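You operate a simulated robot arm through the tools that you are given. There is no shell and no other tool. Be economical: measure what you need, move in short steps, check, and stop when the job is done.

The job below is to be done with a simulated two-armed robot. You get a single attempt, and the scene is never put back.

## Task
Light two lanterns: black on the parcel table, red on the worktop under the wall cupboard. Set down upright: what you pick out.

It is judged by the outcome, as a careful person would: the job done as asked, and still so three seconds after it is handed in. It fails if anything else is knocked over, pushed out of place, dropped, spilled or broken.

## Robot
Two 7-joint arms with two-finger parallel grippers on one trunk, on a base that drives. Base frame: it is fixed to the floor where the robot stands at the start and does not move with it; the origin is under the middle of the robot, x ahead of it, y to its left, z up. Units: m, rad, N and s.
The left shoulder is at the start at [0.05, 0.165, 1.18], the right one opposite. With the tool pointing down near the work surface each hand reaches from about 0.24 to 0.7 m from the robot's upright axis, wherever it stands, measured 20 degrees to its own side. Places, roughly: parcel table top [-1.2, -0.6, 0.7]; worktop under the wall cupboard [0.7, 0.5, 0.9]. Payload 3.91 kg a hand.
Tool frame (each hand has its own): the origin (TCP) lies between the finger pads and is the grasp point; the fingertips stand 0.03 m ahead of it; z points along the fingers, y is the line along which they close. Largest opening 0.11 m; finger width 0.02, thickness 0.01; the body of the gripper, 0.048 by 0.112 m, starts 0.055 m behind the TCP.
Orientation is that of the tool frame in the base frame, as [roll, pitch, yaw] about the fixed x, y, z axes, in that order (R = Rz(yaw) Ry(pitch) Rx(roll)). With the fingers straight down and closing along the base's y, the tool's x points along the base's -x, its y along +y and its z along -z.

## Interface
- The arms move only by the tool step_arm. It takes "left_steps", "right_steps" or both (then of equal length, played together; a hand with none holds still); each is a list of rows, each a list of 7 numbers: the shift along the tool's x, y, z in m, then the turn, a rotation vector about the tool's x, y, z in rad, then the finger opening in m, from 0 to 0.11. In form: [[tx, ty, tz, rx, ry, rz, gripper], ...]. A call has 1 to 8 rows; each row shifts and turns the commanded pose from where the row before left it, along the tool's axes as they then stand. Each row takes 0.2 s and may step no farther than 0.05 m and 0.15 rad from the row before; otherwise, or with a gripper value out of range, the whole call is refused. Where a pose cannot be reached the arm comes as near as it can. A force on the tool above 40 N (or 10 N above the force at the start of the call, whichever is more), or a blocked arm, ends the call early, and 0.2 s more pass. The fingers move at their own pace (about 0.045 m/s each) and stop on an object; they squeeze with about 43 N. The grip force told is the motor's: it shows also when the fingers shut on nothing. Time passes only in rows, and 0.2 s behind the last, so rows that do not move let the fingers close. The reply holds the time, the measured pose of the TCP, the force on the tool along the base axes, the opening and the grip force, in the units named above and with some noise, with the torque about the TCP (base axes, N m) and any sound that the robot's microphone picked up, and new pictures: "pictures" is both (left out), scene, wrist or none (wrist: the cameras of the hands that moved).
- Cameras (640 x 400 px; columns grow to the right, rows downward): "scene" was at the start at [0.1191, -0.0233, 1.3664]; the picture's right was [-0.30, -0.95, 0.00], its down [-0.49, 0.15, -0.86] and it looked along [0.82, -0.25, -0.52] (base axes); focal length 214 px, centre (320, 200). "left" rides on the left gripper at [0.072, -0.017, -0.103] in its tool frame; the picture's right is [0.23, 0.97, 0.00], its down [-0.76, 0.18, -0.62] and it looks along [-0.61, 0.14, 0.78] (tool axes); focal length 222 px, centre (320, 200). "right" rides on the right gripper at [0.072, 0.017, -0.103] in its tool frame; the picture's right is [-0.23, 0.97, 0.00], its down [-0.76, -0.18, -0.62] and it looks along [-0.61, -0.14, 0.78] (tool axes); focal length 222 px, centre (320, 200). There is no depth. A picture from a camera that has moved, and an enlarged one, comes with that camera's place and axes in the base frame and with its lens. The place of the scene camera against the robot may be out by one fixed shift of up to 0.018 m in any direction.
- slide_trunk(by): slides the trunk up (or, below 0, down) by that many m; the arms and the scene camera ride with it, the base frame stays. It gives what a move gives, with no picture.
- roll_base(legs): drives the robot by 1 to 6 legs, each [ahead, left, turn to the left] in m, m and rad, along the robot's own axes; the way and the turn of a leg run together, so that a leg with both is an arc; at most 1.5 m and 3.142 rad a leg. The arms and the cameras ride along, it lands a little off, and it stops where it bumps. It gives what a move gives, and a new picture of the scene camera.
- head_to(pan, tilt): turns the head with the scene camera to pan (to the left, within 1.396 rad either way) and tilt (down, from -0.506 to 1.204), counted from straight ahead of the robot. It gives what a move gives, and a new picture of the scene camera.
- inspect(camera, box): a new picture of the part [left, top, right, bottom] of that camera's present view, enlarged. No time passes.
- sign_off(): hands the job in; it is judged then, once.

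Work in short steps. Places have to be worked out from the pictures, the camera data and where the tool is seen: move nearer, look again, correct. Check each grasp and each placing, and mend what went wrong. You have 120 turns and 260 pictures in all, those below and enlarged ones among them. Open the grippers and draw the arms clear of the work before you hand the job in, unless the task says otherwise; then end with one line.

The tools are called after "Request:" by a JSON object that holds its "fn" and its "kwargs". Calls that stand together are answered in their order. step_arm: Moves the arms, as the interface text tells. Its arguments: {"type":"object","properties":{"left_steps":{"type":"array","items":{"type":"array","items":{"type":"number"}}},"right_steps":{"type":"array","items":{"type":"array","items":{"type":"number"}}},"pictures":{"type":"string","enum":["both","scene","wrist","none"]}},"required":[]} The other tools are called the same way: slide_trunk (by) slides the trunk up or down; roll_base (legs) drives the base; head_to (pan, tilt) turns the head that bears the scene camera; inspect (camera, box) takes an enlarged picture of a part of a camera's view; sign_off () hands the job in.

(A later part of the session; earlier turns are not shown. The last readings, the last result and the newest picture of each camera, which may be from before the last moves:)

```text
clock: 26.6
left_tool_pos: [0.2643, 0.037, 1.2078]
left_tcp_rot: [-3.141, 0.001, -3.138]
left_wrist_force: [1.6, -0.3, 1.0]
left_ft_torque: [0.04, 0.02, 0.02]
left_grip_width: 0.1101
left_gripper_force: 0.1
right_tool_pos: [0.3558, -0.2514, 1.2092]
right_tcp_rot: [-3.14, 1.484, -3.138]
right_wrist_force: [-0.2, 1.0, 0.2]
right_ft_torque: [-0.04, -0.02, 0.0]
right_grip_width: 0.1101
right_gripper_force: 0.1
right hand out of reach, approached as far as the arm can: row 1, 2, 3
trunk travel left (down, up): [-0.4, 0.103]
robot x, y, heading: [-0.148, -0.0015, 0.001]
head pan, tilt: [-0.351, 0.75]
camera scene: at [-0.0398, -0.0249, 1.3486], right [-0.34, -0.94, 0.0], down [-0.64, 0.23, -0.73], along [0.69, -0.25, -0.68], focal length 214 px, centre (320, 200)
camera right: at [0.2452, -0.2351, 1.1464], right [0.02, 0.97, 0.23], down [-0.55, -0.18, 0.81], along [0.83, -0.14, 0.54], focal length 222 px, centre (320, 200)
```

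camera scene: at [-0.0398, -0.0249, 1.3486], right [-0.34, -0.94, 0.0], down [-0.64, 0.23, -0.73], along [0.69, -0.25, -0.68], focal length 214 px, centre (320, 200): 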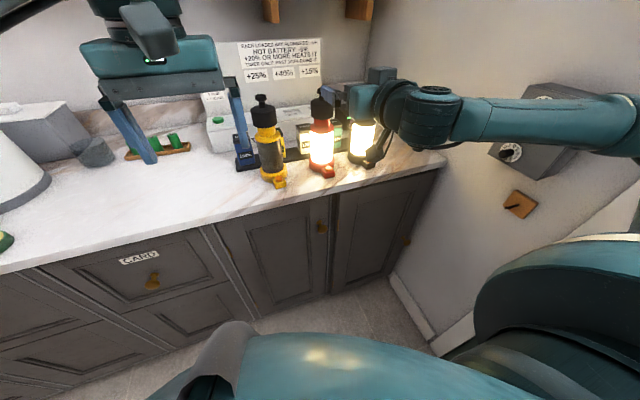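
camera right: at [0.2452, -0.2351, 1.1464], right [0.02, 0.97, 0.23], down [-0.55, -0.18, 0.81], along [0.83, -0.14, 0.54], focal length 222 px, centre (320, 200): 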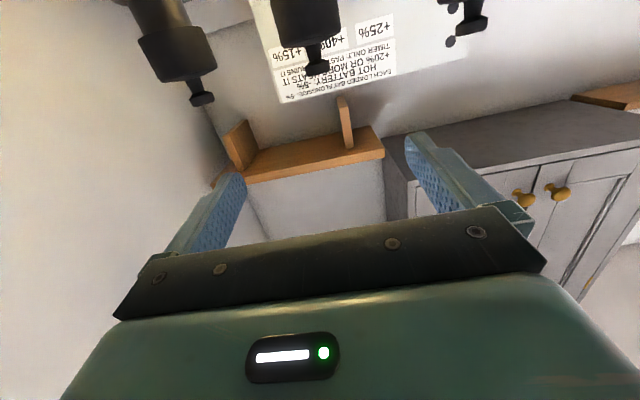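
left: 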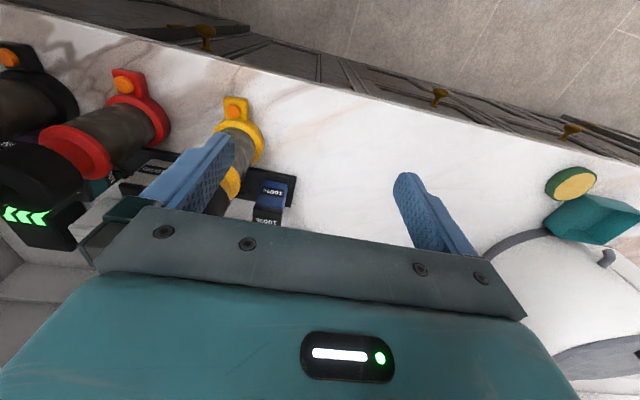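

Levelling is limited by the wrist: it's possible only when the hand is at shoulder height. So I lower the whole trunk 0.19 m, which brings the level hand to lens height.

Request:
{"fn": "slide_trunk", "kwargs": {"by": -0.19}}

Request:
{"fn": "step_arm", "kwargs": {"right_steps": [[0, 0, 0.03, 0, 0, 0, 0.11]]}}

```text
clock: 28.7
left_tool_pos: [0.2637, 0.0385, 1.0182]
left_tcp_rot: [-3.141, -0.003, -3.139]
left_wrist_force: [0.2, -1.0, -0.4]
left_ft_torque: [0.03, 0.04, 0.0]
left_grip_width: 0.1102
left_gripper_force: 0.0
right_tool_pos: [0.3537, -0.2503, 1.0187]
right_tcp_rot: [3.138, 1.483, 3.141]
right_wrist_force: [-0.9, 0.2, -0.1]
right_ft_torque: [0.02, 0.0, -0.01]
right_grip_width: 0.1099
right_gripper_force: 0.2
trunk travel left (down, up): [-0.21, 0.293]
robot x, y, heading: [-0.1543, -0.0045, 0.005]
head pan, tilt: [-0.351, 0.75]
```

```text
clock: 29.1
left_tool_pos: [0.2635, 0.039, 1.0163]
left_tcp_rot: [-3.142, 0.0, -3.14]
left_wrist_force: [-0.9, -0.2, 0.0]
left_ft_torque: [-0.02, -0.01, 0.0]
left_grip_width: 0.11
left_gripper_force: 0.0
right_tool_pos: [0.3845, -0.2524, 1.0194]
right_tcp_rot: [3.138, 1.473, 3.136]
right_wrist_force: [-0.5, 0.4, 0.0]
right_ft_torque: [0.0, 0.01, 0.01]
right_grip_width: 0.1101
right_gripper_force: 0.0
trunk travel left (down, up): [-0.21, 0.293]
robot x, y, heading: [-0.1499, 0.0011, 0.003]
head pan, tilt: [-0.351, 0.75]
camera scene: at [-0.04, -0.0249, 1.1586], right [-0.34, -0.94, 0.0], down [-0.64, 0.23, -0.73], along [0.69, -0.25, -0.68], focal length 214 px, centre (320, 200)
camera right: at [0.2745, -0.2366, 0.9572], right [0.02, 0.97, 0.23], down [-0.55, -0.18, 0.82], along [0.84, -0.14, 0.53], focal length 222 px, centre (320, 200)
```

scene: 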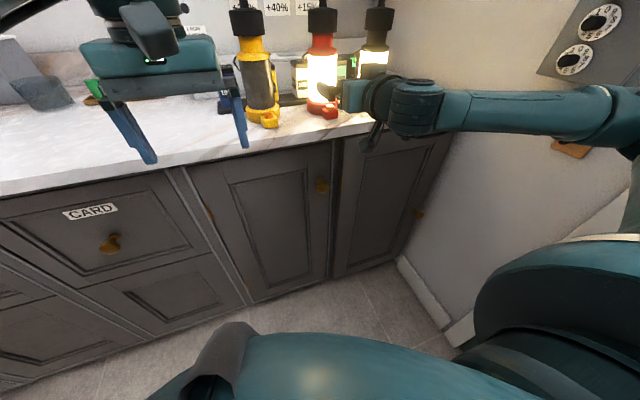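
right: 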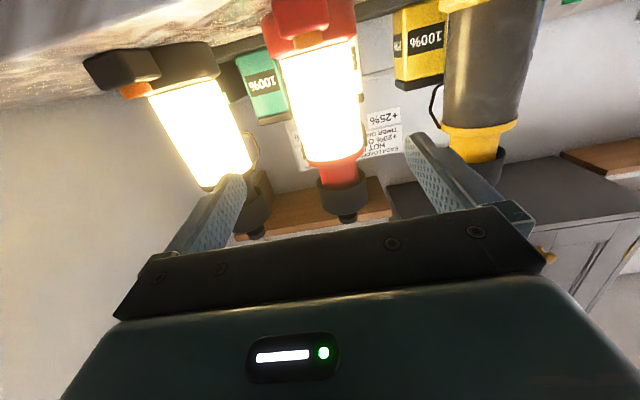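

The lens spans z 0.961 to 1.051, axis near (0.535, -0.248). To keep the wrist camera above the foot of the lantern I use pitch about 1.25 and a grasp height of about 1.0, and advance partway first.

Request:
{"fn": "step_arm", "kwargs": {"right_steps": [[0, 0.004, 0, 0, 0.115, 0, 0.11], [0, 0, 0, 0, 0.115, 0, 0.11], [-0.006, 0, 0.036, 0, 0, 0, 0.11], [-0.008, 0, 0.036, 0, 0, 0, 0.11]]}}

```text
clock: 30.1
left_tool_pos: [0.2641, 0.038, 1.0169]
left_tcp_rot: [-3.141, 0.001, -3.14]
left_wrist_force: [-0.5, 0.2, 0.3]
left_ft_torque: [0.01, 0.03, 0.05]
left_grip_width: 0.1103
left_gripper_force: 0.1
right_tool_pos: [0.4602, -0.2478, 1.0064]
right_tcp_rot: [3.139, 1.252, -3.141]
right_wrist_force: [0.1, 0.3, 0.1]
right_ft_torque: [0.01, 0.03, 0.01]
right_grip_width: 0.1099
right_gripper_force: 0.0
trunk travel left (down, up): [-0.21, 0.293]
robot x, y, heading: [-0.1521, 0.0019, 0.002]
head pan, tilt: [-0.351, 0.75]
camera scene: at [-0.0399, -0.0248, 1.1586], right [-0.34, -0.94, 0.0], down [-0.64, 0.23, -0.73], along [0.69, -0.25, -0.68], focal length 214 px, centre (320, 200)
camera right: at [0.3377, -0.2307, 0.9697], right [0.07, 0.97, 0.22], down [-0.35, -0.18, 0.92], along [0.93, -0.14, 0.33], focal length 222 px, centre (320, 200)
```

scene: 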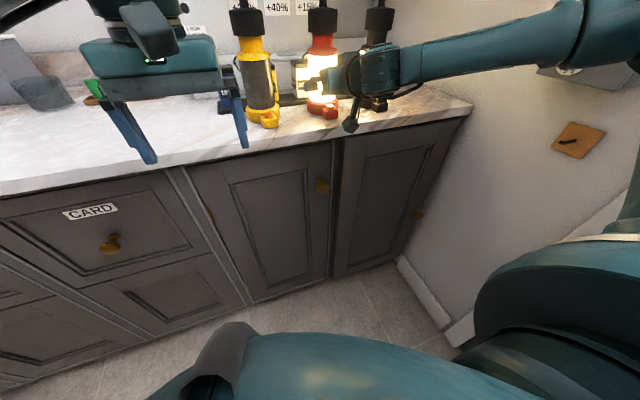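
right: 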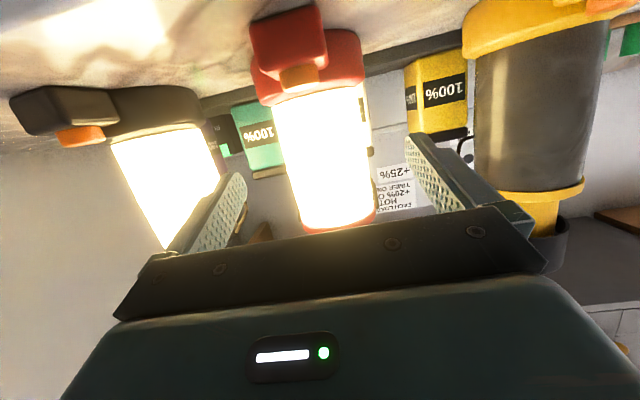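

The red lens sits centred between the fingers. I advance the remaining 7 cm.

Request:
{"fn": "step_arm", "kwargs": {"right_steps": [[-0.009, 0, 0.034, 0, 0, 0, 0.11], [-0.009, 0, 0.033, 0, 0, 0, 0.11]]}}

```text
clock: 30.7
left_tool_pos: [0.2632, 0.0388, 1.0163]
left_tcp_rot: [3.141, 0.001, -3.14]
left_wrist_force: [0.0, -0.3, -0.5]
left_ft_torque: [-0.01, -0.02, 0.02]
left_grip_width: 0.11
left_gripper_force: 0.1
right_tool_pos: [0.5284, -0.2455, 1.0025]
right_tcp_rot: [3.139, 1.252, -3.14]
right_wrist_force: [0.6, -0.5, 0.1]
right_ft_torque: [0.0, 0.04, -0.03]
right_grip_width: 0.1099
right_gripper_force: 0.1
trunk travel left (down, up): [-0.21, 0.293]
robot x, y, heading: [-0.1503, -0.0022, 0.004]
head pan, tilt: [-0.351, 0.75]
camera scene: at [-0.0399, -0.0248, 1.1586], right [-0.34, -0.94, 0.0], down [-0.64, 0.23, -0.73], along [0.69, -0.25, -0.68], focal length 214 px, centre (320, 200)
camera right: at [0.4069, -0.2305, 0.9662], right [0.07, 0.97, 0.22], down [-0.35, -0.18, 0.92], along [0.93, -0.14, 0.33], focal length 222 px, centre (320, 200)
```

scene: 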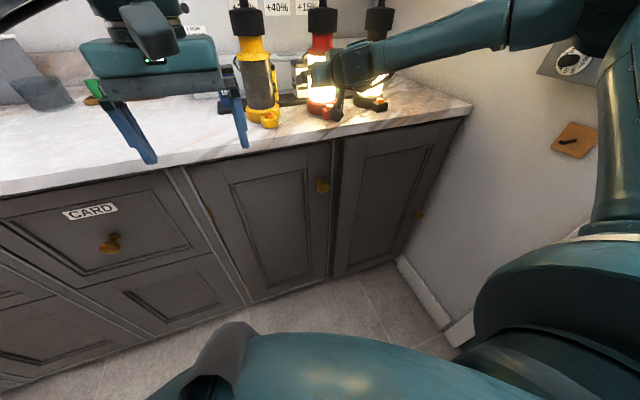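
right: 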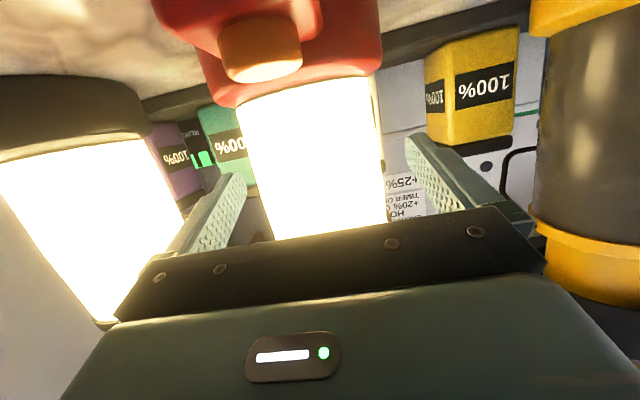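

The lens is centred and its axis is at the pads. I close the fingers.

Request:
{"fn": "step_arm", "kwargs": {"right_steps": [[0, 0, 0, 0, 0, 0, 0.06], [0, 0, 0, 0, 0, 0, 0.05], [0, 0, 0, 0, 0, 0, 0.05], [0, 0, 0, 0, 0, 0, 0.05]], "pictures": "wrist"}}

```text
clock: 31.7
left_tool_pos: [0.2638, 0.0386, 1.018]
left_tcp_rot: [-3.141, 0.001, -3.14]
left_wrist_force: [-0.7, 0.4, 0.0]
left_ft_torque: [-0.03, 0.01, 0.0]
left_grip_width: 0.1099
left_gripper_force: 0.0
right_tool_pos: [0.528, -0.2468, 1.0039]
right_tcp_rot: [-3.142, 1.251, -3.14]
right_wrist_force: [-0.5, 1.3, 0.3]
right_ft_torque: [-0.06, -0.04, 0.05]
right_grip_width: 0.0691
right_gripper_force: 42.5
trunk travel left (down, up): [-0.21, 0.293]
robot x, y, heading: [-0.1498, -0.0017, -0.001]
head pan, tilt: [-0.351, 0.75]
camera right: at [0.4064, -0.2303, 0.9666], right [0.07, 0.97, 0.22], down [-0.35, -0.18, 0.92], along [0.93, -0.14, 0.33], focal length 222 px, centre (320, 200)
```

right: 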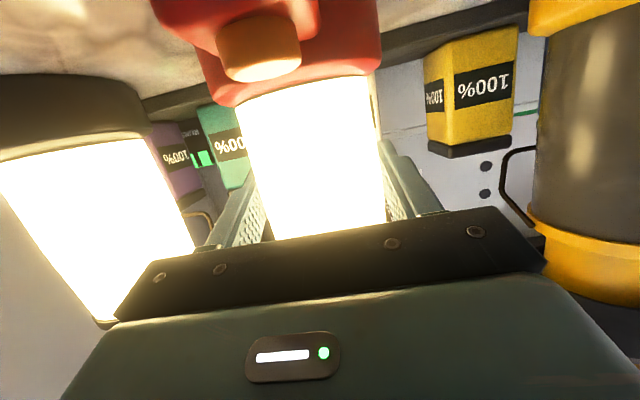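

Firm grip at 69 mm. I lift with the trunk by 6 cm and check.

Request:
{"fn": "slide_trunk", "kwargs": {"by": 0.06}}

Request:
{"fn": "head_to", "kwargs": {"pan": -0.2, "tilt": 0.45}}

```text
clock: 32.7
left_tool_pos: [0.265, 0.0366, 1.0764]
left_tcp_rot: [-3.141, -0.002, -3.141]
left_wrist_force: [0.1, 0.2, 0.8]
left_ft_torque: [0.02, 0.0, -0.01]
left_grip_width: 0.1099
left_gripper_force: 0.0
right_tool_pos: [0.5287, -0.2472, 1.0614]
right_tcp_rot: [3.139, 1.251, 3.14]
right_wrist_force: [0.3, -0.6, -7.0]
right_ft_torque: [0.03, 0.02, 0.0]
right_grip_width: 0.0691
right_gripper_force: 42.9
trunk travel left (down, up): [-0.27, 0.233]
robot x, y, heading: [-0.1519, -0.0008, 0.003]
head pan, tilt: [-0.351, 0.75]
```

```text
clock: 33.5
left_tool_pos: [0.2631, 0.0379, 1.0767]
left_tcp_rot: [3.141, -0.002, -3.14]
left_wrist_force: [-0.9, 0.4, 0.1]
left_ft_torque: [0.0, 0.03, -0.02]
left_grip_width: 0.11
left_gripper_force: 0.1
right_tool_pos: [0.5289, -0.2472, 1.063]
right_tcp_rot: [3.139, 1.249, 3.142]
right_wrist_force: [0.7, 0.6, -7.7]
right_ft_torque: [0.03, 0.03, -0.03]
right_grip_width: 0.0693
right_gripper_force: 42.9
trunk travel left (down, up): [-0.27, 0.233]
robot x, y, heading: [-0.1503, 0.0, 0.001]
head pan, tilt: [-0.201, 0.45]
camera scene: at [-0.0271, -0.0151, 1.2448], right [-0.2, -0.98, 0.0], down [-0.43, 0.09, -0.9], along [0.88, -0.18, -0.44], focal length 214 px, centre (320, 200)
```

scene: 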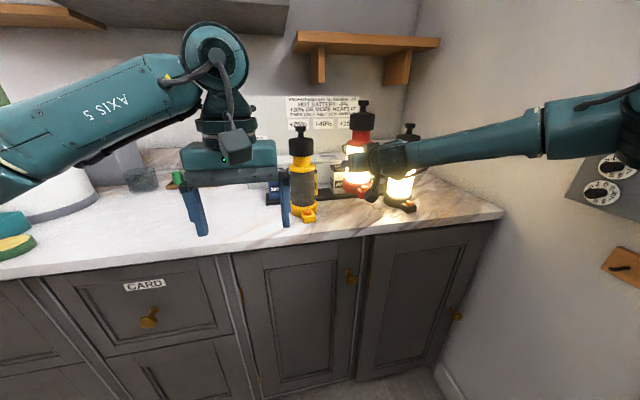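

Red lifts cleanly (about 0.7 kg). I back out 0.2 m, and raise and tuck the left hand so it won't meet things on the worktop to the left.

Request:
{"fn": "roll_base", "kwargs": {"legs": [[-0.2, 0, 0]]}}

Request:
{"fn": "step_arm", "kwargs": {"left_steps": [[0.02, 0, -0.04, 0, 0, 0, 0.11], [0.02, 0, -0.04, 0, 0, 0, 0.11], [0.02, 0, -0.04, 0, 0, 0, 0.11], [0.02, 0, -0.04, 0, 0, 0, 0.11], [0, 0, -0.04, 0, 0, 0, 0.11]], "pictures": "none"}}

Request:
{"fn": "head_to", "kwargs": {"pan": 0.5, "tilt": 0.45}}

```text
clock: 35.0
left_tool_pos: [0.0661, 0.0354, 1.0775]
left_tcp_rot: [3.141, -0.003, 3.141]
left_wrist_force: [-0.7, 0.9, 0.0]
left_ft_torque: [-0.01, 0.02, -0.01]
left_grip_width: 0.1103
left_gripper_force: 0.2
right_tool_pos: [0.3299, -0.2491, 1.0616]
right_tcp_rot: [3.14, 1.25, 3.139]
right_wrist_force: [-0.4, -0.4, -7.0]
right_ft_torque: [0.01, 0.03, -0.02]
right_grip_width: 0.0693
right_gripper_force: 42.8
trunk travel left (down, up): [-0.27, 0.233]
robot x, y, heading: [-0.347, -0.002, -0.001]
head pan, tilt: [-0.201, 0.45]
camera scene: at [-0.2251, -0.0154, 1.245], right [-0.2, -0.98, 0.0], down [-0.43, 0.09, -0.9], along [0.88, -0.18, -0.44], focal length 214 px, centre (320, 200)
```

scene: 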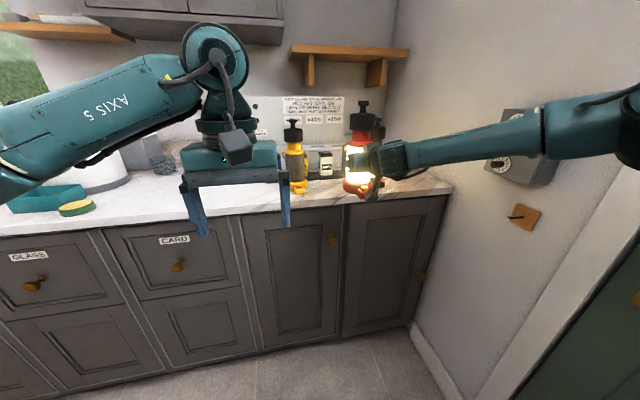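

```text
clock: 36.2
left_tool_pos: [-0.0129, 0.0371, 1.2784]
left_tcp_rot: [-3.142, 0.001, 3.136]
left_wrist_force: [0.6, -0.7, 0.9]
left_ft_torque: [0.04, 0.01, 0.01]
left_grip_width: 0.1102
left_gripper_force: 0.1
right_tool_pos: [0.3288, -0.2501, 1.062]
right_tcp_rot: [3.139, 1.251, 3.136]
right_wrist_force: [-0.4, -0.6, -7.1]
right_ft_torque: [0.02, 0.07, -0.04]
right_grip_width: 0.0691
right_gripper_force: 43.0
trunk travel left (down, up): [-0.27, 0.233]
robot x, y, heading: [-0.3491, 0.0017, 0.0]
head pan, tilt: [-0.201, 0.45]
```

```text
clock: 37.3
left_tool_pos: [-0.0106, 0.038, 1.2778]
left_tcp_rot: [-3.141, -0.001, 3.14]
left_wrist_force: [-0.3, -0.1, -0.1]
left_ft_torque: [-0.02, 0.03, -0.04]
left_grip_width: 0.1101
left_gripper_force: 0.1
right_tool_pos: [0.331, -0.2502, 1.0624]
right_tcp_rot: [3.139, 1.25, 3.138]
right_wrist_force: [0.2, 0.0, -7.1]
right_ft_torque: [-0.02, 0.02, -0.01]
right_grip_width: 0.0692
right_gripper_force: 42.8
trunk travel left (down, up): [-0.27, 0.233]
robot x, y, heading: [-0.3496, 0.0028, 0.001]
head pan, tilt: [0.499, 0.45]
camera scene: at [-0.2337, 0.0469, 1.2449], right [0.48, -0.88, 0.0], down [-0.38, -0.21, -0.9], along [0.79, 0.43, -0.44], focal length 214 px, centre (320, 200)
```

scene: 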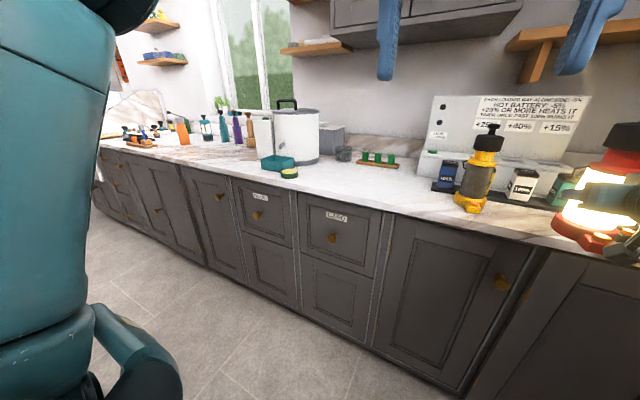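

The area at about (0.70, 0.38) is free: the cell tray is at the back wall, the sponge and pot farther left. I roll left 0.63 m at this distance and look before going in.

Request:
{"fn": "roll_base", "kwargs": {"legs": [[0, 0.63, 0]]}}

Request:
{"fn": "head_to", "kwargs": {"pan": -0.2, "tilt": 0.4}}

```text
clock: 40.8
left_tool_pos: [-0.0081, 0.6533, 1.2773]
left_tcp_rot: [3.14, -0.002, 3.133]
left_wrist_force: [0.7, 0.5, -0.5]
left_ft_torque: [0.0, 0.02, -0.04]
left_grip_width: 0.1101
left_gripper_force: 0.0
right_tool_pos: [0.3322, 0.3638, 1.0615]
right_tcp_rot: [3.138, 1.25, 3.131]
right_wrist_force: [-0.2, -0.8, -6.6]
right_ft_torque: [-0.03, 0.02, -0.01]
right_grip_width: 0.0694
right_gripper_force: 43.0
trunk travel left (down, up): [-0.27, 0.233]
robot x, y, heading: [-0.3454, 0.6132, -0.009]
head pan, tilt: [0.499, 0.45]
camera scene: at [-0.2303, 0.664, 1.2449], right [0.47, -0.88, 0.0], down [-0.38, -0.21, -0.9], along [0.79, 0.42, -0.44], focal length 214 px, centre (320, 200)
```

scene: 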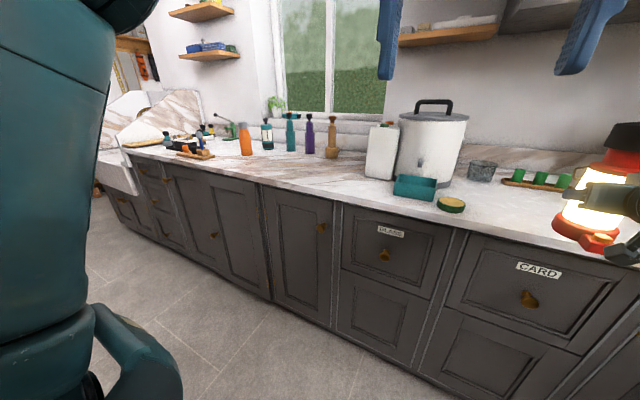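

```text
clock: 41.9
left_tool_pos: [-0.0078, 0.6534, 1.2769]
left_tcp_rot: [3.141, -0.002, 3.133]
left_wrist_force: [-0.2, -0.2, 1.2]
left_ft_torque: [0.02, -0.01, -0.01]
left_grip_width: 0.11
left_gripper_force: 0.0
right_tool_pos: [0.3327, 0.3636, 1.0623]
right_tcp_rot: [3.14, 1.248, 3.131]
right_wrist_force: [0.1, -0.5, -6.7]
right_ft_torque: [-0.02, 0.04, -0.03]
right_grip_width: 0.0693
right_gripper_force: 43.3
trunk travel left (down, up): [-0.27, 0.233]
robot x, y, heading: [-0.3435, 0.6164, -0.014]
head pan, tilt: [-0.201, 0.4]
camera scene: at [-0.2207, 0.6012, 1.2496], right [-0.21, -0.98, 0.0], down [-0.38, 0.08, -0.92], along [0.9, -0.19, -0.39], focal length 214 px, centre (320, 200)
```

scene: 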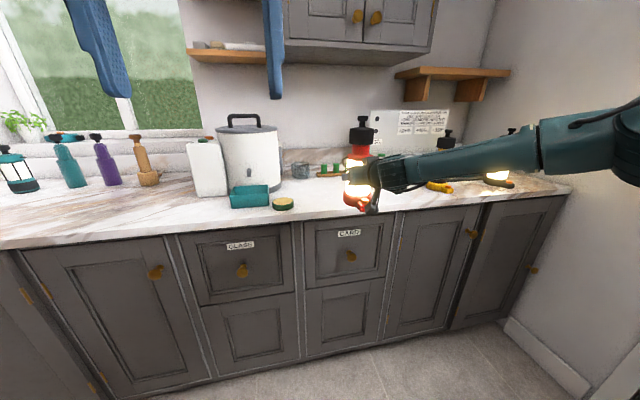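

The held lantern is in line with the middle of the cupboard, and the space ahead at y ≈ 0.36 is free. I drive forward 0.35 m.

Request:
{"fn": "roll_base", "kwargs": {"legs": [[0.35, 0, 0.012]]}}

Request:
{"fn": "inspect", "kwargs": {"camera": "right", "box": [0, 0, 640, 400]}}

```text
clock: 44.2
left_tool_pos: [0.3472, 0.6576, 1.2775]
left_tcp_rot: [3.141, 0.0, -3.137]
left_wrist_force: [0.9, 0.2, -0.6]
left_ft_torque: [0.02, 0.0, 0.0]
left_grip_width: 0.1099
left_gripper_force: 0.0
right_tool_pos: [0.691, 0.3729, 1.063]
right_tcp_rot: [3.139, 1.248, -3.14]
right_wrist_force: [0.1, 0.0, -8.1]
right_ft_torque: [0.0, 0.08, -0.02]
right_grip_width: 0.0691
right_gripper_force: 42.7
trunk travel left (down, up): [-0.27, 0.233]
robot x, y, heading: [0.0085, 0.6174, 0.004]
head pan, tilt: [-0.201, 0.4]
camera scene: at [0.135, 0.6022, 1.2495], right [-0.19, -0.98, 0.0], down [-0.38, 0.08, -0.92], along [0.9, -0.18, -0.39], focal length 214 px, centre (320, 200)
```

scene: 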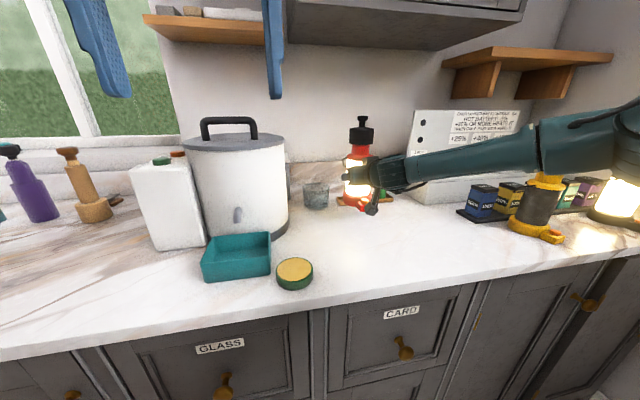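

```text
1.00 times, centred on (320, 200) of right
camera zoom: at [0.569, 0.3879, 1.0253], right [0.07, 0.97, 0.22], down [-0.35, -0.18, 0.92], along [0.93, -0.14, 0.33], focal length 222 px, centre (320, 200)
```

zoom: 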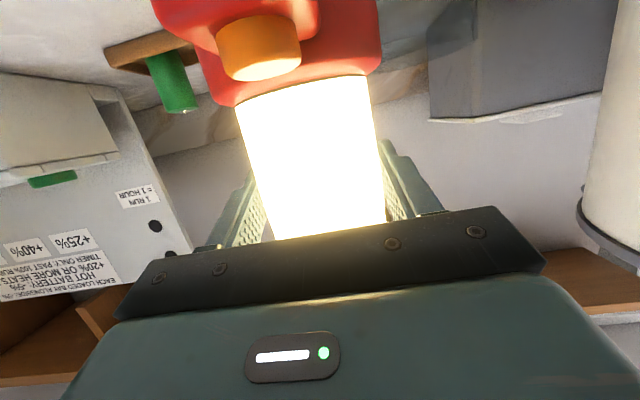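

The tray edge is at x ≥ 0.81, while the lantern's base reaches only to about 0.75. I lower the trunk almost to contact.

Request:
{"fn": "slide_trunk", "kwargs": {"by": -0.056}}

Request:
{"fn": "slide_trunk", "kwargs": {"by": -0.004}}

```text
clock: 45.1
left_tool_pos: [0.3464, 0.6578, 1.2212]
left_tcp_rot: [-3.141, -0.001, -3.134]
left_wrist_force: [-1.0, 1.2, -0.2]
left_ft_torque: [-0.01, -0.01, 0.01]
left_grip_width: 0.11
left_gripper_force: 0.0
right_tool_pos: [0.6901, 0.3729, 1.0063]
right_tcp_rot: [3.138, 1.252, -3.138]
right_wrist_force: [0.5, -0.2, -7.1]
right_ft_torque: [0.03, 0.03, -0.01]
right_grip_width: 0.0694
right_gripper_force: 43.3
trunk travel left (down, up): [-0.214, 0.289]
robot x, y, heading: [0.0109, 0.6209, 0.006]
head pan, tilt: [-0.201, 0.4]
```

```text
clock: 45.7
left_tool_pos: [0.3464, 0.6556, 1.2164]
left_tcp_rot: [-3.141, 0.0, -3.138]
left_wrist_force: [0.6, 0.1, 0.4]
left_ft_torque: [-0.01, 0.01, 0.0]
left_grip_width: 0.11
left_gripper_force: 0.1
right_tool_pos: [0.69, 0.3721, 1.0029]
right_tcp_rot: [3.14, 1.252, -3.138]
right_wrist_force: [0.5, -0.4, -2.3]
right_ft_torque: [-0.11, 0.22, 0.01]
right_grip_width: 0.0693
right_gripper_force: 42.6
trunk travel left (down, up): [-0.21, 0.293]
robot x, y, heading: [0.0118, 0.6182, 0.006]
head pan, tilt: [-0.201, 0.4]
```

Load is mostly on the worktop now. I nudge 1.5 mm further, then open the fingers.

Request:
{"fn": "slide_trunk", "kwargs": {"by": -0.0015}}

Request:
{"fn": "step_arm", "kwargs": {"right_steps": [[0, 0, 0, 0, 0, 0, 0.08], [0, 0, 0, 0, 0, 0, 0.11], [0, 0, 0, 0, 0, 0, 0.11], [0, 0, 0, 0, 0, 0, 0.11]]}}

```text
clock: 46.2
left_tool_pos: [0.3445, 0.658, 1.2169]
left_tcp_rot: [3.141, 0.0, -3.136]
left_wrist_force: [0.1, -0.5, 0.2]
left_ft_torque: [0.0, -0.02, 0.0]
left_grip_width: 0.11
left_gripper_force: 0.1
right_tool_pos: [0.6902, 0.3726, 1.0032]
right_tcp_rot: [3.14, 1.254, -3.137]
right_wrist_force: [3.5, -1.7, 6.2]
right_ft_torque: [-0.21, 0.61, 0.11]
right_grip_width: 0.0691
right_gripper_force: 43.1
trunk travel left (down, up): [-0.209, 0.294]
robot x, y, heading: [0.0081, 0.6169, 0.005]
head pan, tilt: [-0.201, 0.4]
```

```text
clock: 47.2
left_tool_pos: [0.3454, 0.6569, 1.2159]
left_tcp_rot: [3.141, 0.0, -3.136]
left_wrist_force: [-0.3, -0.1, -1.1]
left_ft_torque: [0.03, 0.0, -0.03]
left_grip_width: 0.1099
left_gripper_force: 0.0
right_tool_pos: [0.6893, 0.3728, 1.0013]
right_tcp_rot: [3.14, 1.25, -3.138]
right_wrist_force: [0.0, -0.3, -0.3]
right_ft_torque: [0.01, 0.02, 0.0]
right_grip_width: 0.11
right_gripper_force: 0.1
trunk travel left (down, up): [-0.209, 0.294]
robot x, y, heading: [0.0105, 0.6199, 0.007]
head pan, tilt: [-0.201, 0.4]
camera scene: at [0.1338, 0.6025, 1.1882], right [-0.19, -0.98, 0.0], down [-0.38, 0.08, -0.92], along [0.9, -0.18, -0.39], focal length 214 px, centre (320, 200)
camera right: at [0.5681, 0.3881, 0.9646], right [0.07, 0.97, 0.22], down [-0.35, -0.18, 0.92], along [0.93, -0.14, 0.33], focal length 222 px, centre (320, 200)
```

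scene: 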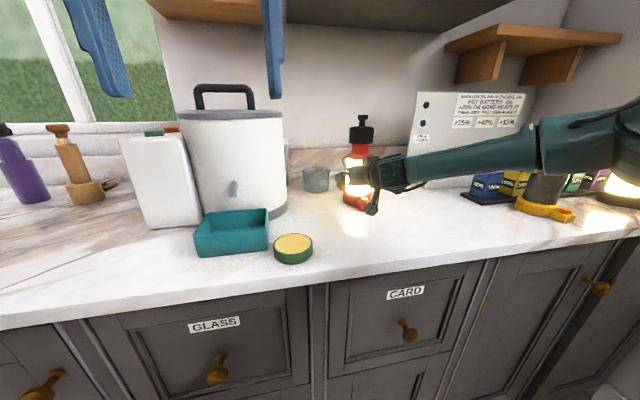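
right: 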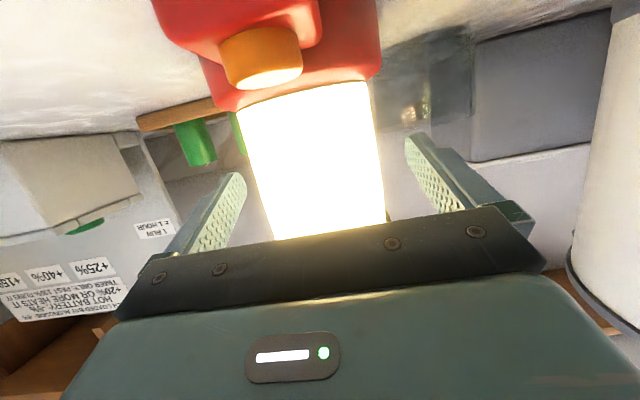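

Red is standing free with room on both sides. I back the base straight out and look.

Request:
{"fn": "roll_base", "kwargs": {"legs": [[-0.36, 0, 0]]}}

Request:
{"fn": "inspect", "kwargs": {"camera": "scene", "box": [260, 60, 460, 220]}}

```text
clock: 49.5
left_tool_pos: [-0.0181, 0.6547, 1.2158]
left_tcp_rot: [-3.141, -0.001, -3.136]
left_wrist_force: [0.5, -0.5, -0.1]
left_ft_torque: [0.02, -0.02, 0.0]
left_grip_width: 0.1098
left_gripper_force: 0.0
right_tool_pos: [0.3258, 0.3711, 1.002]
right_tcp_rot: [-3.141, 1.248, -3.136]
right_wrist_force: [0.3, -1.4, 0.8]
right_ft_torque: [0.02, 0.03, -0.02]
right_grip_width: 0.1101
right_gripper_force: 0.0
trunk travel left (down, up): [-0.209, 0.294]
robot x, y, heading: [-0.3565, 0.618, 0.007]
head pan, tilt: [-0.201, 0.4]
camera scene: at [-0.2301, 0.6006, 1.1883], right [-0.19, -0.98, 0.0], down [-0.38, 0.08, -0.92], along [0.9, -0.18, -0.39], focal length 214 px, centre (320, 200)
```

scene: 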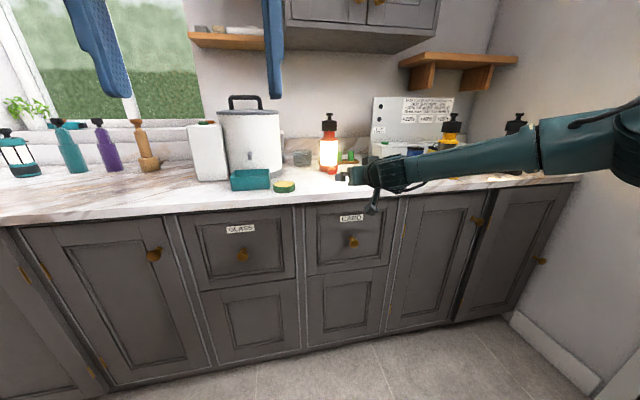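

```text
2.50 times, centred on (360, 140) of scene
camera zoom: at [-0.2301, 0.6006, 1.1883], right [-0.19, -0.98, 0.0], down [-0.38, 0.08, -0.92], along [0.9, -0.18, -0.39], focal length 536 px, centre (220, 350)
```

zoom: 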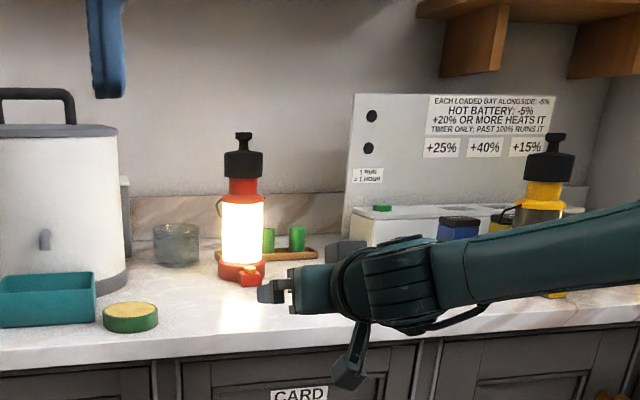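

Red stands upright and lit under the cupboard, with the cell tray undisturbed. Now back right to the black lantern; I'll stop near y = 0 to keep the elbow off the right wall, and look at the clearance.

Request:
{"fn": "roll_base", "kwargs": {"legs": [[0, -0.63, 0]]}}

Request:
{"fn": "head_to", "kwargs": {"pan": -0.9, "tilt": 0.4}}

```text
clock: 53.0
left_tool_pos: [-0.0134, 0.0225, 1.2163]
left_tcp_rot: [3.141, 0.001, -3.137]
left_wrist_force: [-0.4, 0.0, -0.4]
left_ft_torque: [0.0, -0.03, 0.03]
left_grip_width: 0.1101
left_gripper_force: 0.1
right_tool_pos: [0.3291, -0.2626, 1.0011]
right_tcp_rot: [3.14, 1.25, -3.138]
right_wrist_force: [0.7, -0.3, 0.2]
right_ft_torque: [-0.01, -0.02, 0.02]
right_grip_width: 0.1098
right_gripper_force: 0.0
trunk travel left (down, up): [-0.209, 0.294]
robot x, y, heading: [-0.3488, -0.0199, 0.008]
head pan, tilt: [-0.201, 0.4]
camera scene: at [-0.2266, -0.0322, 1.1882], right [-0.19, -0.98, 0.0], down [-0.38, 0.08, -0.92], along [0.9, -0.18, -0.39], focal length 214 px, centre (320, 200)
```

scene: 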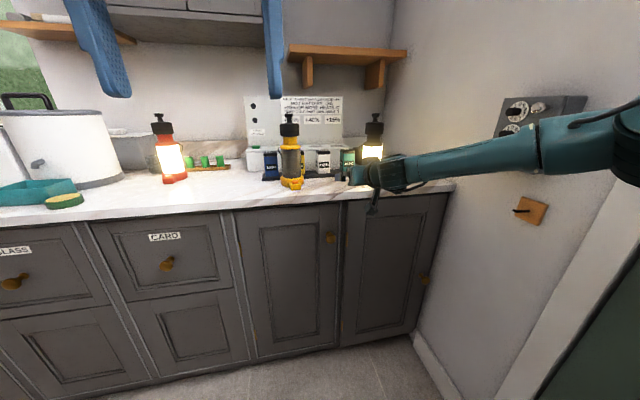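

```text
clock: 54.1
left_tool_pos: [-0.0139, 0.0239, 1.2161]
left_tcp_rot: [3.141, 0.001, -3.136]
left_wrist_force: [0.2, -0.1, -0.4]
left_ft_torque: [-0.01, -0.01, -0.03]
left_grip_width: 0.1101
left_gripper_force: 0.1
right_tool_pos: [0.3293, -0.2622, 1.0022]
right_tcp_rot: [3.14, 1.25, -3.138]
right_wrist_force: [0.2, -1.2, -1.1]
right_ft_torque: [0.03, 0.0, 0.01]
right_grip_width: 0.11
right_gripper_force: 0.0
trunk travel left (down, up): [-0.209, 0.294]
robot x, y, heading: [-0.35, -0.0194, 0.005]
head pan, tilt: [-0.901, 0.4]
camera scene: at [-0.2595, -0.0863, 1.1882], right [-0.78, -0.63, 0.0], down [-0.24, 0.3, -0.92], along [0.58, -0.72, -0.39], focal length 214 px, centre (320, 200)
```

scene: 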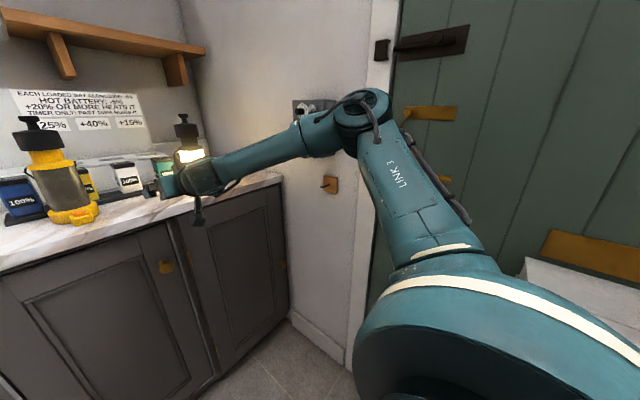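

With the robot square to the counter the elbow would come close to the right wall. If the base faces about 0.3 rad to the right, the elbow stays clear. I shift left, then turn to a stand-off point.

Request:
{"fn": "roll_base", "kwargs": {"legs": [[0.07, 0.137, 0], [0, 0, -0.305]]}}

Request:
{"fn": "step_arm", "kwargs": {"right_steps": [[0, 0, 0, 0, 0, 0, 0.11]], "pictures": "wrist"}}

```text
clock: 56.5
left_tool_pos: [0.0521, 0.056, 1.2157]
left_tcp_rot: [3.141, 0.002, 2.841]
left_wrist_force: [0.3, 0.4, -0.4]
left_ft_torque: [0.0, 0.0, 0.02]
left_grip_width: 0.11
left_gripper_force: 0.1
right_tool_pos: [0.2938, -0.3196, 1.001]
right_tcp_rot: [3.139, 1.25, 2.84]
right_wrist_force: [0.7, 0.0, -0.7]
right_ft_torque: [0.02, -0.03, 0.0]
right_grip_width: 0.1102
right_gripper_force: 0.0
trunk travel left (down, up): [-0.209, 0.294]
robot x, y, heading: [-0.279, 0.1173, -0.299]
head pan, tilt: [-0.901, 0.4]
camera scene: at [-0.2153, 0.0269, 1.1882], right [-0.93, -0.36, 0.0], down [-0.14, 0.36, -0.92], along [0.33, -0.86, -0.39], focal length 214 px, centre (320, 200)
```

scene: 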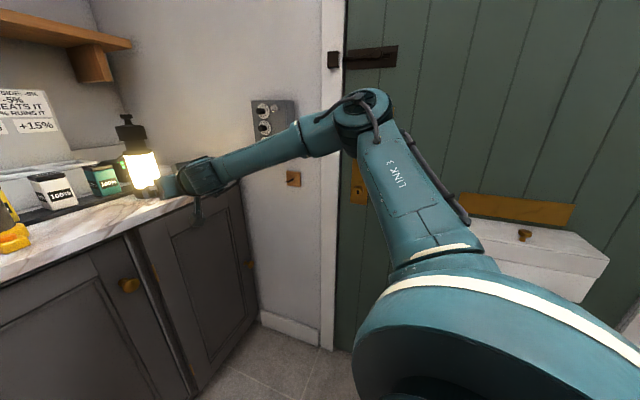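

```text
clock: 56.9
left_tool_pos: [0.0519, 0.055, 1.2164]
left_tcp_rot: [3.141, -0.001, 2.841]
left_wrist_force: [0.0, -0.9, 0.0]
left_ft_torque: [0.05, 0.03, -0.02]
left_grip_width: 0.11
left_gripper_force: 0.1
right_tool_pos: [0.2943, -0.3191, 1.001]
right_tcp_rot: [3.141, 1.25, 2.84]
right_wrist_force: [0.7, -0.1, 0.1]
right_ft_torque: [0.03, 0.04, 0.02]
right_grip_width: 0.1102
right_gripper_force: 0.0
trunk travel left (down, up): [-0.209, 0.294]
robot x, y, heading: [-0.2823, 0.1154, -0.294]
head pan, tilt: [-0.901, 0.4]
camera right: at [0.1833, -0.2675, 0.9643], right [0.36, 0.91, 0.22], down [-0.39, -0.07, 0.92], along [0.85, -0.41, 0.33], focal length 222 px, centre (320, 200)
```

right: 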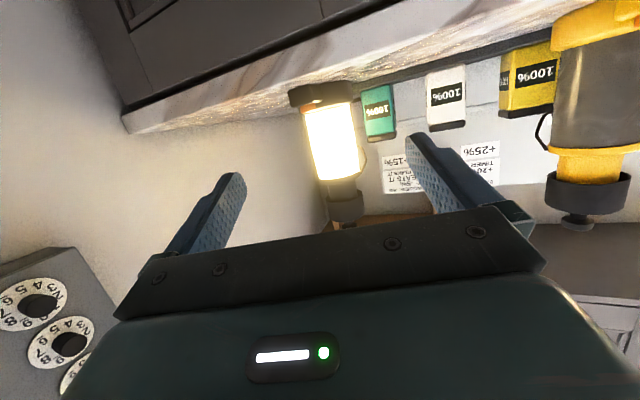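

The black lens axis measures (0.535, -0.395), dead ahead along the hand's approach at 0.25 m. I drive 0.17 m forward and check.

Request:
{"fn": "roll_base", "kwargs": {"legs": [[0.17, 0, 0]]}}

Request:
{"fn": "step_arm", "kwargs": {"right_steps": [[0, 0, 0, 0, 0, 0, 0.11]], "pictures": "wrist"}}

```text
clock: 58.4
left_tool_pos: [0.2152, 0.0081, 1.2156]
left_tcp_rot: [3.139, -0.002, 2.845]
left_wrist_force: [-0.2, -0.1, -0.4]
left_ft_torque: [-0.02, 0.03, 0.01]
left_grip_width: 0.1099
left_gripper_force: 0.1
right_tool_pos: [0.4578, -0.3662, 1.0]
right_tcp_rot: [3.141, 1.25, 2.845]
right_wrist_force: [0.2, 0.2, -0.2]
right_ft_torque: [-0.02, 0.02, 0.02]
right_grip_width: 0.1102
right_gripper_force: 0.0
trunk travel left (down, up): [-0.209, 0.294]
robot x, y, heading: [-0.1169, 0.0748, -0.3]
head pan, tilt: [-0.901, 0.4]
camera scene: at [-0.0532, -0.0225, 1.1881], right [-0.93, -0.36, 0.0], down [-0.14, 0.36, -0.92], along [0.34, -0.86, -0.39], focal length 214 px, centre (320, 200)
```

scene: 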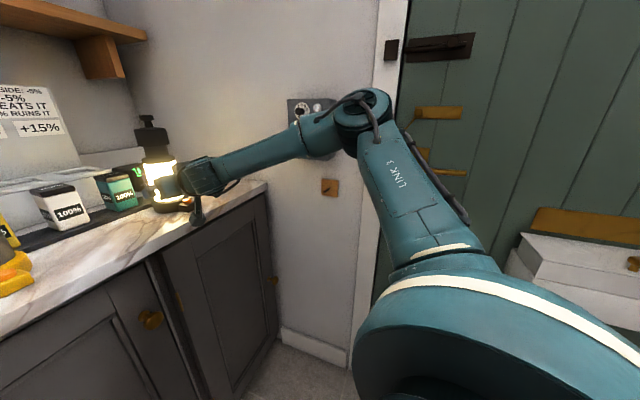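

```text
clock: 58.8
left_tool_pos: [0.2138, 0.0081, 1.2155]
left_tcp_rot: [3.141, 0.0, 2.844]
left_wrist_force: [0.4, 0.6, -0.3]
left_ft_torque: [0.0, -0.01, -0.02]
left_grip_width: 0.1099
left_gripper_force: 0.1
right_tool_pos: [0.4578, -0.3657, 1.0013]
right_tcp_rot: [3.14, 1.249, 2.845]
right_wrist_force: [-0.1, 0.0, -0.2]
right_ft_torque: [0.02, -0.01, -0.04]
right_grip_width: 0.1098
right_gripper_force: 0.1
trunk travel left (down, up): [-0.209, 0.294]
robot x, y, heading: [-0.119, 0.0696, -0.297]
head pan, tilt: [-0.901, 0.4]
camera right: at [0.3459, -0.3155, 0.9644], right [0.35, 0.91, 0.22], down [-0.39, -0.07, 0.92], along [0.85, -0.41, 0.33], focal length 222 px, centre (320, 200)
```

right: 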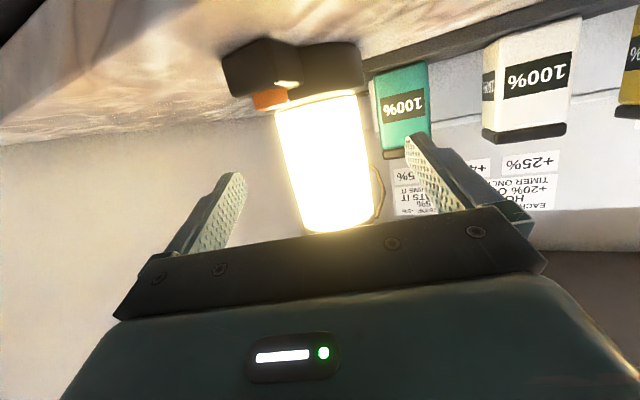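

The lens is centred just as red's was, about 0.08 m ahead. I advance with the arm the last 74 mm and close.

Request:
{"fn": "step_arm", "kwargs": {"right_steps": [[-0.011, 0, 0.035, 0, 0, 0, 0.11], [-0.011, 0, 0.035, 0, 0, 0, 0.11]], "pictures": "wrist"}}

```text
clock: 59.4
left_tool_pos: [0.2133, 0.0071, 1.2162]
left_tcp_rot: [3.141, 0.002, 2.844]
left_wrist_force: [-0.4, -0.2, -0.2]
left_ft_torque: [0.02, 0.02, 0.01]
left_grip_width: 0.1099
left_gripper_force: 0.0
right_tool_pos: [0.5228, -0.389, 0.9998]
right_tcp_rot: [3.138, 1.251, 2.842]
right_wrist_force: [0.3, 0.0, 0.1]
right_ft_torque: [0.04, 0.04, 0.01]
right_grip_width: 0.1103
right_gripper_force: 0.0
right hand out of reach, approached as far as the arm can: row 2
trunk travel left (down, up): [-0.209, 0.294]
robot x, y, heading: [-0.1192, 0.0713, -0.298]
head pan, tilt: [-0.901, 0.4]
camera right: at [0.4115, -0.3388, 0.9637], right [0.35, 0.91, 0.22], down [-0.39, -0.07, 0.92], along [0.85, -0.41, 0.33], focal length 222 px, centre (320, 200)
```

right: 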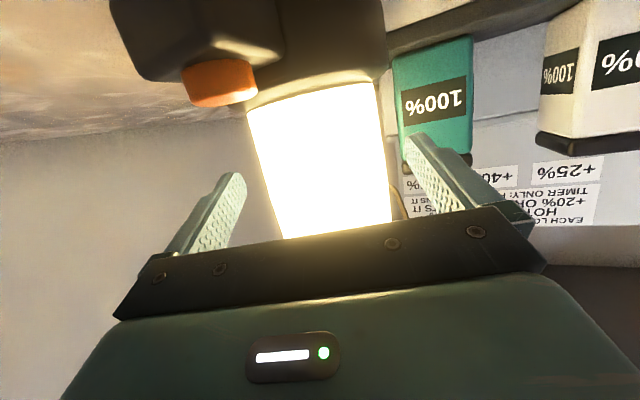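

The view matches the red grasp geometry. I close the fingers.

Request:
{"fn": "step_arm", "kwargs": {"right_steps": [[0, 0, 0, 0, 0, 0, 0.06], [0, 0, 0, 0, 0, 0, 0.05], [0, 0, 0, 0, 0, 0, 0.05], [0, 0, 0, 0, 0, 0, 0.05]], "pictures": "wrist"}}

Request:
{"fn": "slide_trunk", "kwargs": {"by": 0.06}}

Request:
{"fn": "head_to", "kwargs": {"pan": -0.6, "tilt": 0.4}}

```text
clock: 60.4
left_tool_pos: [0.2138, 0.0081, 1.2155]
left_tcp_rot: [-3.141, -0.001, 2.844]
left_wrist_force: [0.7, 0.1, -0.1]
left_ft_torque: [0.02, 0.01, -0.01]
left_grip_width: 0.1099
left_gripper_force: 0.0
right_tool_pos: [0.5243, -0.3893, 1.0001]
right_tcp_rot: [3.141, 1.25, 2.846]
right_wrist_force: [0.8, 3.1, 0.7]
right_ft_torque: [0.01, 0.0, 0.05]
right_grip_width: 0.0694
right_gripper_force: 43.1
trunk travel left (down, up): [-0.209, 0.294]
robot x, y, heading: [-0.1197, 0.0685, -0.293]
head pan, tilt: [-0.901, 0.4]
camera right: at [0.4115, -0.3377, 0.964], right [0.35, 0.91, 0.22], down [-0.39, -0.07, 0.92], along [0.85, -0.41, 0.33], focal length 222 px, centre (320, 200)
```

right: 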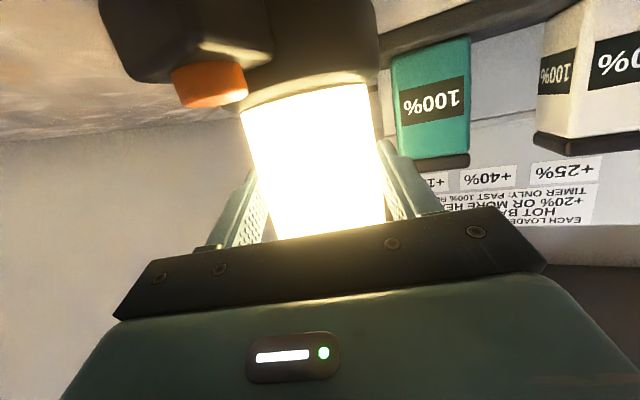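

```text
clock: 61.4
left_tool_pos: [0.2149, 0.0078, 1.2761]
left_tcp_rot: [3.141, -0.003, 2.845]
left_wrist_force: [-0.2, -0.7, -0.1]
left_ft_torque: [0.01, 0.0, 0.0]
left_grip_width: 0.1099
left_gripper_force: 0.0
right_tool_pos: [0.5239, -0.3896, 1.0578]
right_tcp_rot: [3.138, 1.247, 2.843]
right_wrist_force: [-0.1, -0.1, -8.4]
right_ft_torque: [-0.01, 0.06, -0.02]
right_grip_width: 0.0691
right_gripper_force: 42.7
trunk travel left (down, up): [-0.268, 0.234]
robot x, y, heading: [-0.1206, 0.0724, -0.295]
head pan, tilt: [-0.901, 0.4]
heard: snap
```

```text
clock: 62.1
left_tool_pos: [0.2151, 0.0079, 1.2765]
left_tcp_rot: [-3.141, 0.0, 2.845]
left_wrist_force: [0.2, 0.9, -0.1]
left_ft_torque: [0.01, 0.01, -0.01]
left_grip_width: 0.1101
left_gripper_force: 0.0
right_tool_pos: [0.5229, -0.3911, 1.0589]
right_tcp_rot: [3.14, 1.248, 2.844]
right_wrist_force: [0.5, -0.2, -6.6]
right_ft_torque: [0.01, 0.04, -0.04]
right_grip_width: 0.0693
right_gripper_force: 42.4
trunk travel left (down, up): [-0.268, 0.234]
robot x, y, heading: [-0.1235, 0.0684, -0.298]
head pan, tilt: [-0.6, 0.4]
camera scene: at [-0.029, -0.0091, 1.2481], right [-0.78, -0.62, 0.0], down [-0.24, 0.3, -0.92], along [0.57, -0.72, -0.39], focal length 214 px, centre (320, 200)
```

scene: 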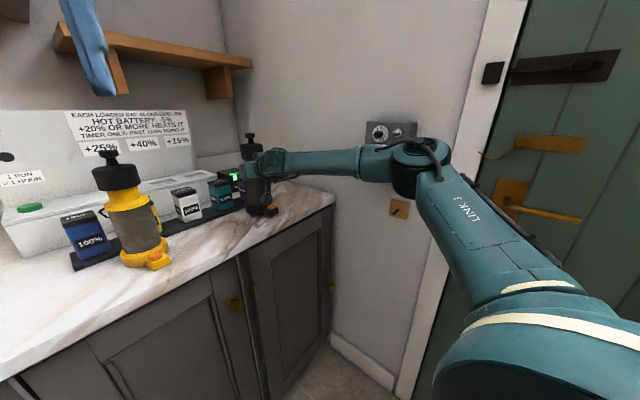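

A snap was heard and the black lantern went dark while being lifted. I look closely at it and at the spot where it stood.

Request:
{"fn": "inspect", "kwargs": {"camera": "scene", "box": [180, 120, 340, 240]}}

Request:
{"fn": "inspect", "kwargs": {"camera": "right", "box": [0, 0, 640, 400]}}

```text
3.33 times, centred on (260, 180) of scene
camera zoom: at [-0.029, -0.0091, 1.2481], right [-0.78, -0.62, 0.0], down [-0.24, 0.3, -0.92], along [0.57, -0.72, -0.39], focal length 715 px, centre (520, 267)
```

zoom: 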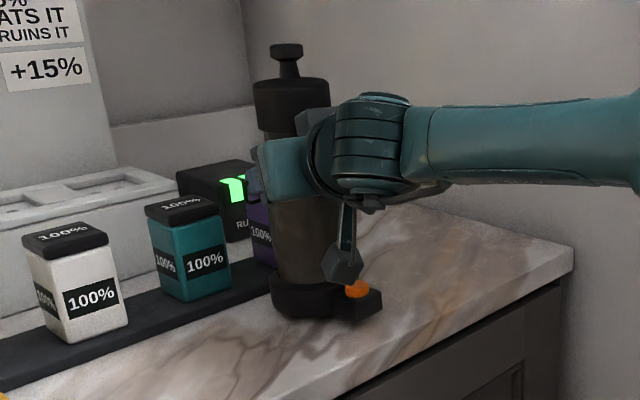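

```text
1.00 times, centred on (320, 200) of right
camera zoom: at [0.4119, -0.3387, 1.0229], right [0.35, 0.91, 0.22], down [-0.39, -0.07, 0.92], along [0.85, -0.41, 0.33], focal length 222 px, centre (320, 200)
```

zoom: 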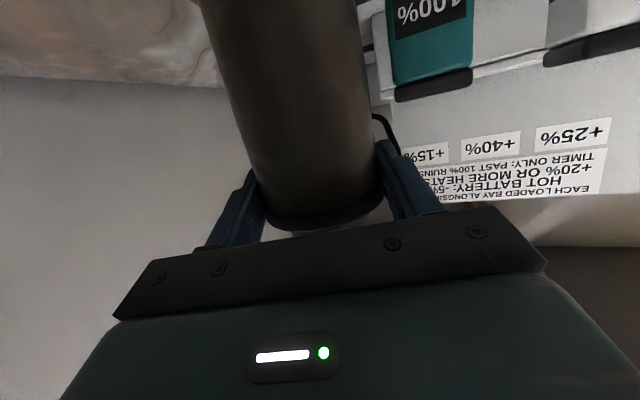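

Measurements suggest the black lantern's base is still on the worktop and its knob top at z ≈ 1.18, as before. I zoom further to understand before moving anything.

Request:
{"fn": "inspect", "kwargs": {"camera": "scene", "box": [230, 125, 294, 165]}}

Request:
{"fn": "inspect", "kwargs": {"camera": "scene", "box": [225, 165, 305, 225]}}

Request:
{"fn": "inspect", "kwargs": {"camera": "left", "box": [0, 0, 640, 400]}}

```text
10.00 times, centred on (262, 145) of scene
camera zoom: at [-0.029, -0.0091, 1.2481], right [-0.78, -0.62, 0.0], down [-0.24, 0.3, -0.92], along [0.57, -0.72, -0.39], focal length 2145 px, centre (900, 750)
```

zoom: 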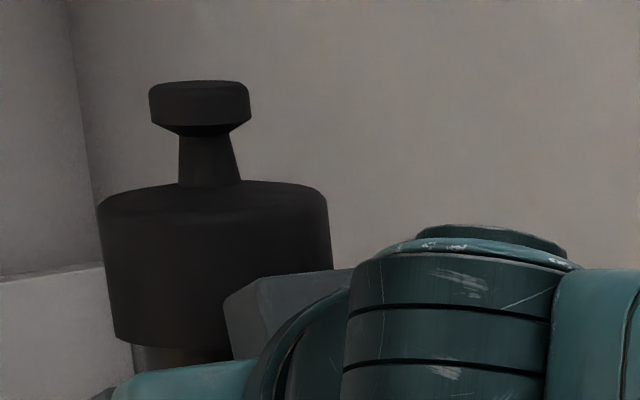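

```text
6.67 times, centred on (265, 195) of scene
camera zoom: at [-0.029, -0.0091, 1.2481], right [-0.78, -0.62, 0.0], down [-0.24, 0.3, -0.92], along [0.57, -0.72, -0.39], focal length 1430 px, centre (687, 233)
```

zoom: 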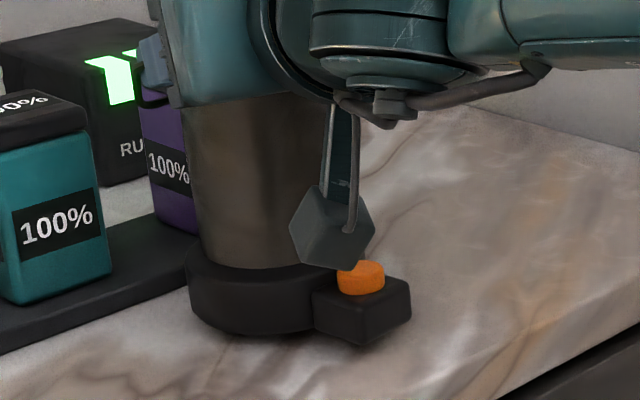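

```text
1.00 times, centred on (320, 200) of left
camera zoom: at [0.1414, 0.0122, 1.3796], right [0.07, 1.0, 0.0], down [0.78, -0.05, 0.62], along [0.62, -0.04, -0.78], focal length 222 px, centre (320, 200)
```

zoom: 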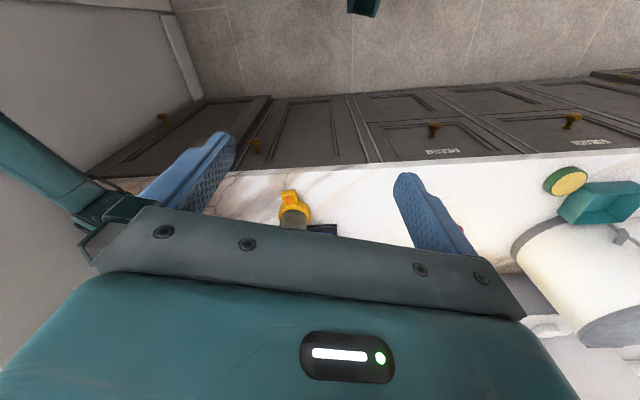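

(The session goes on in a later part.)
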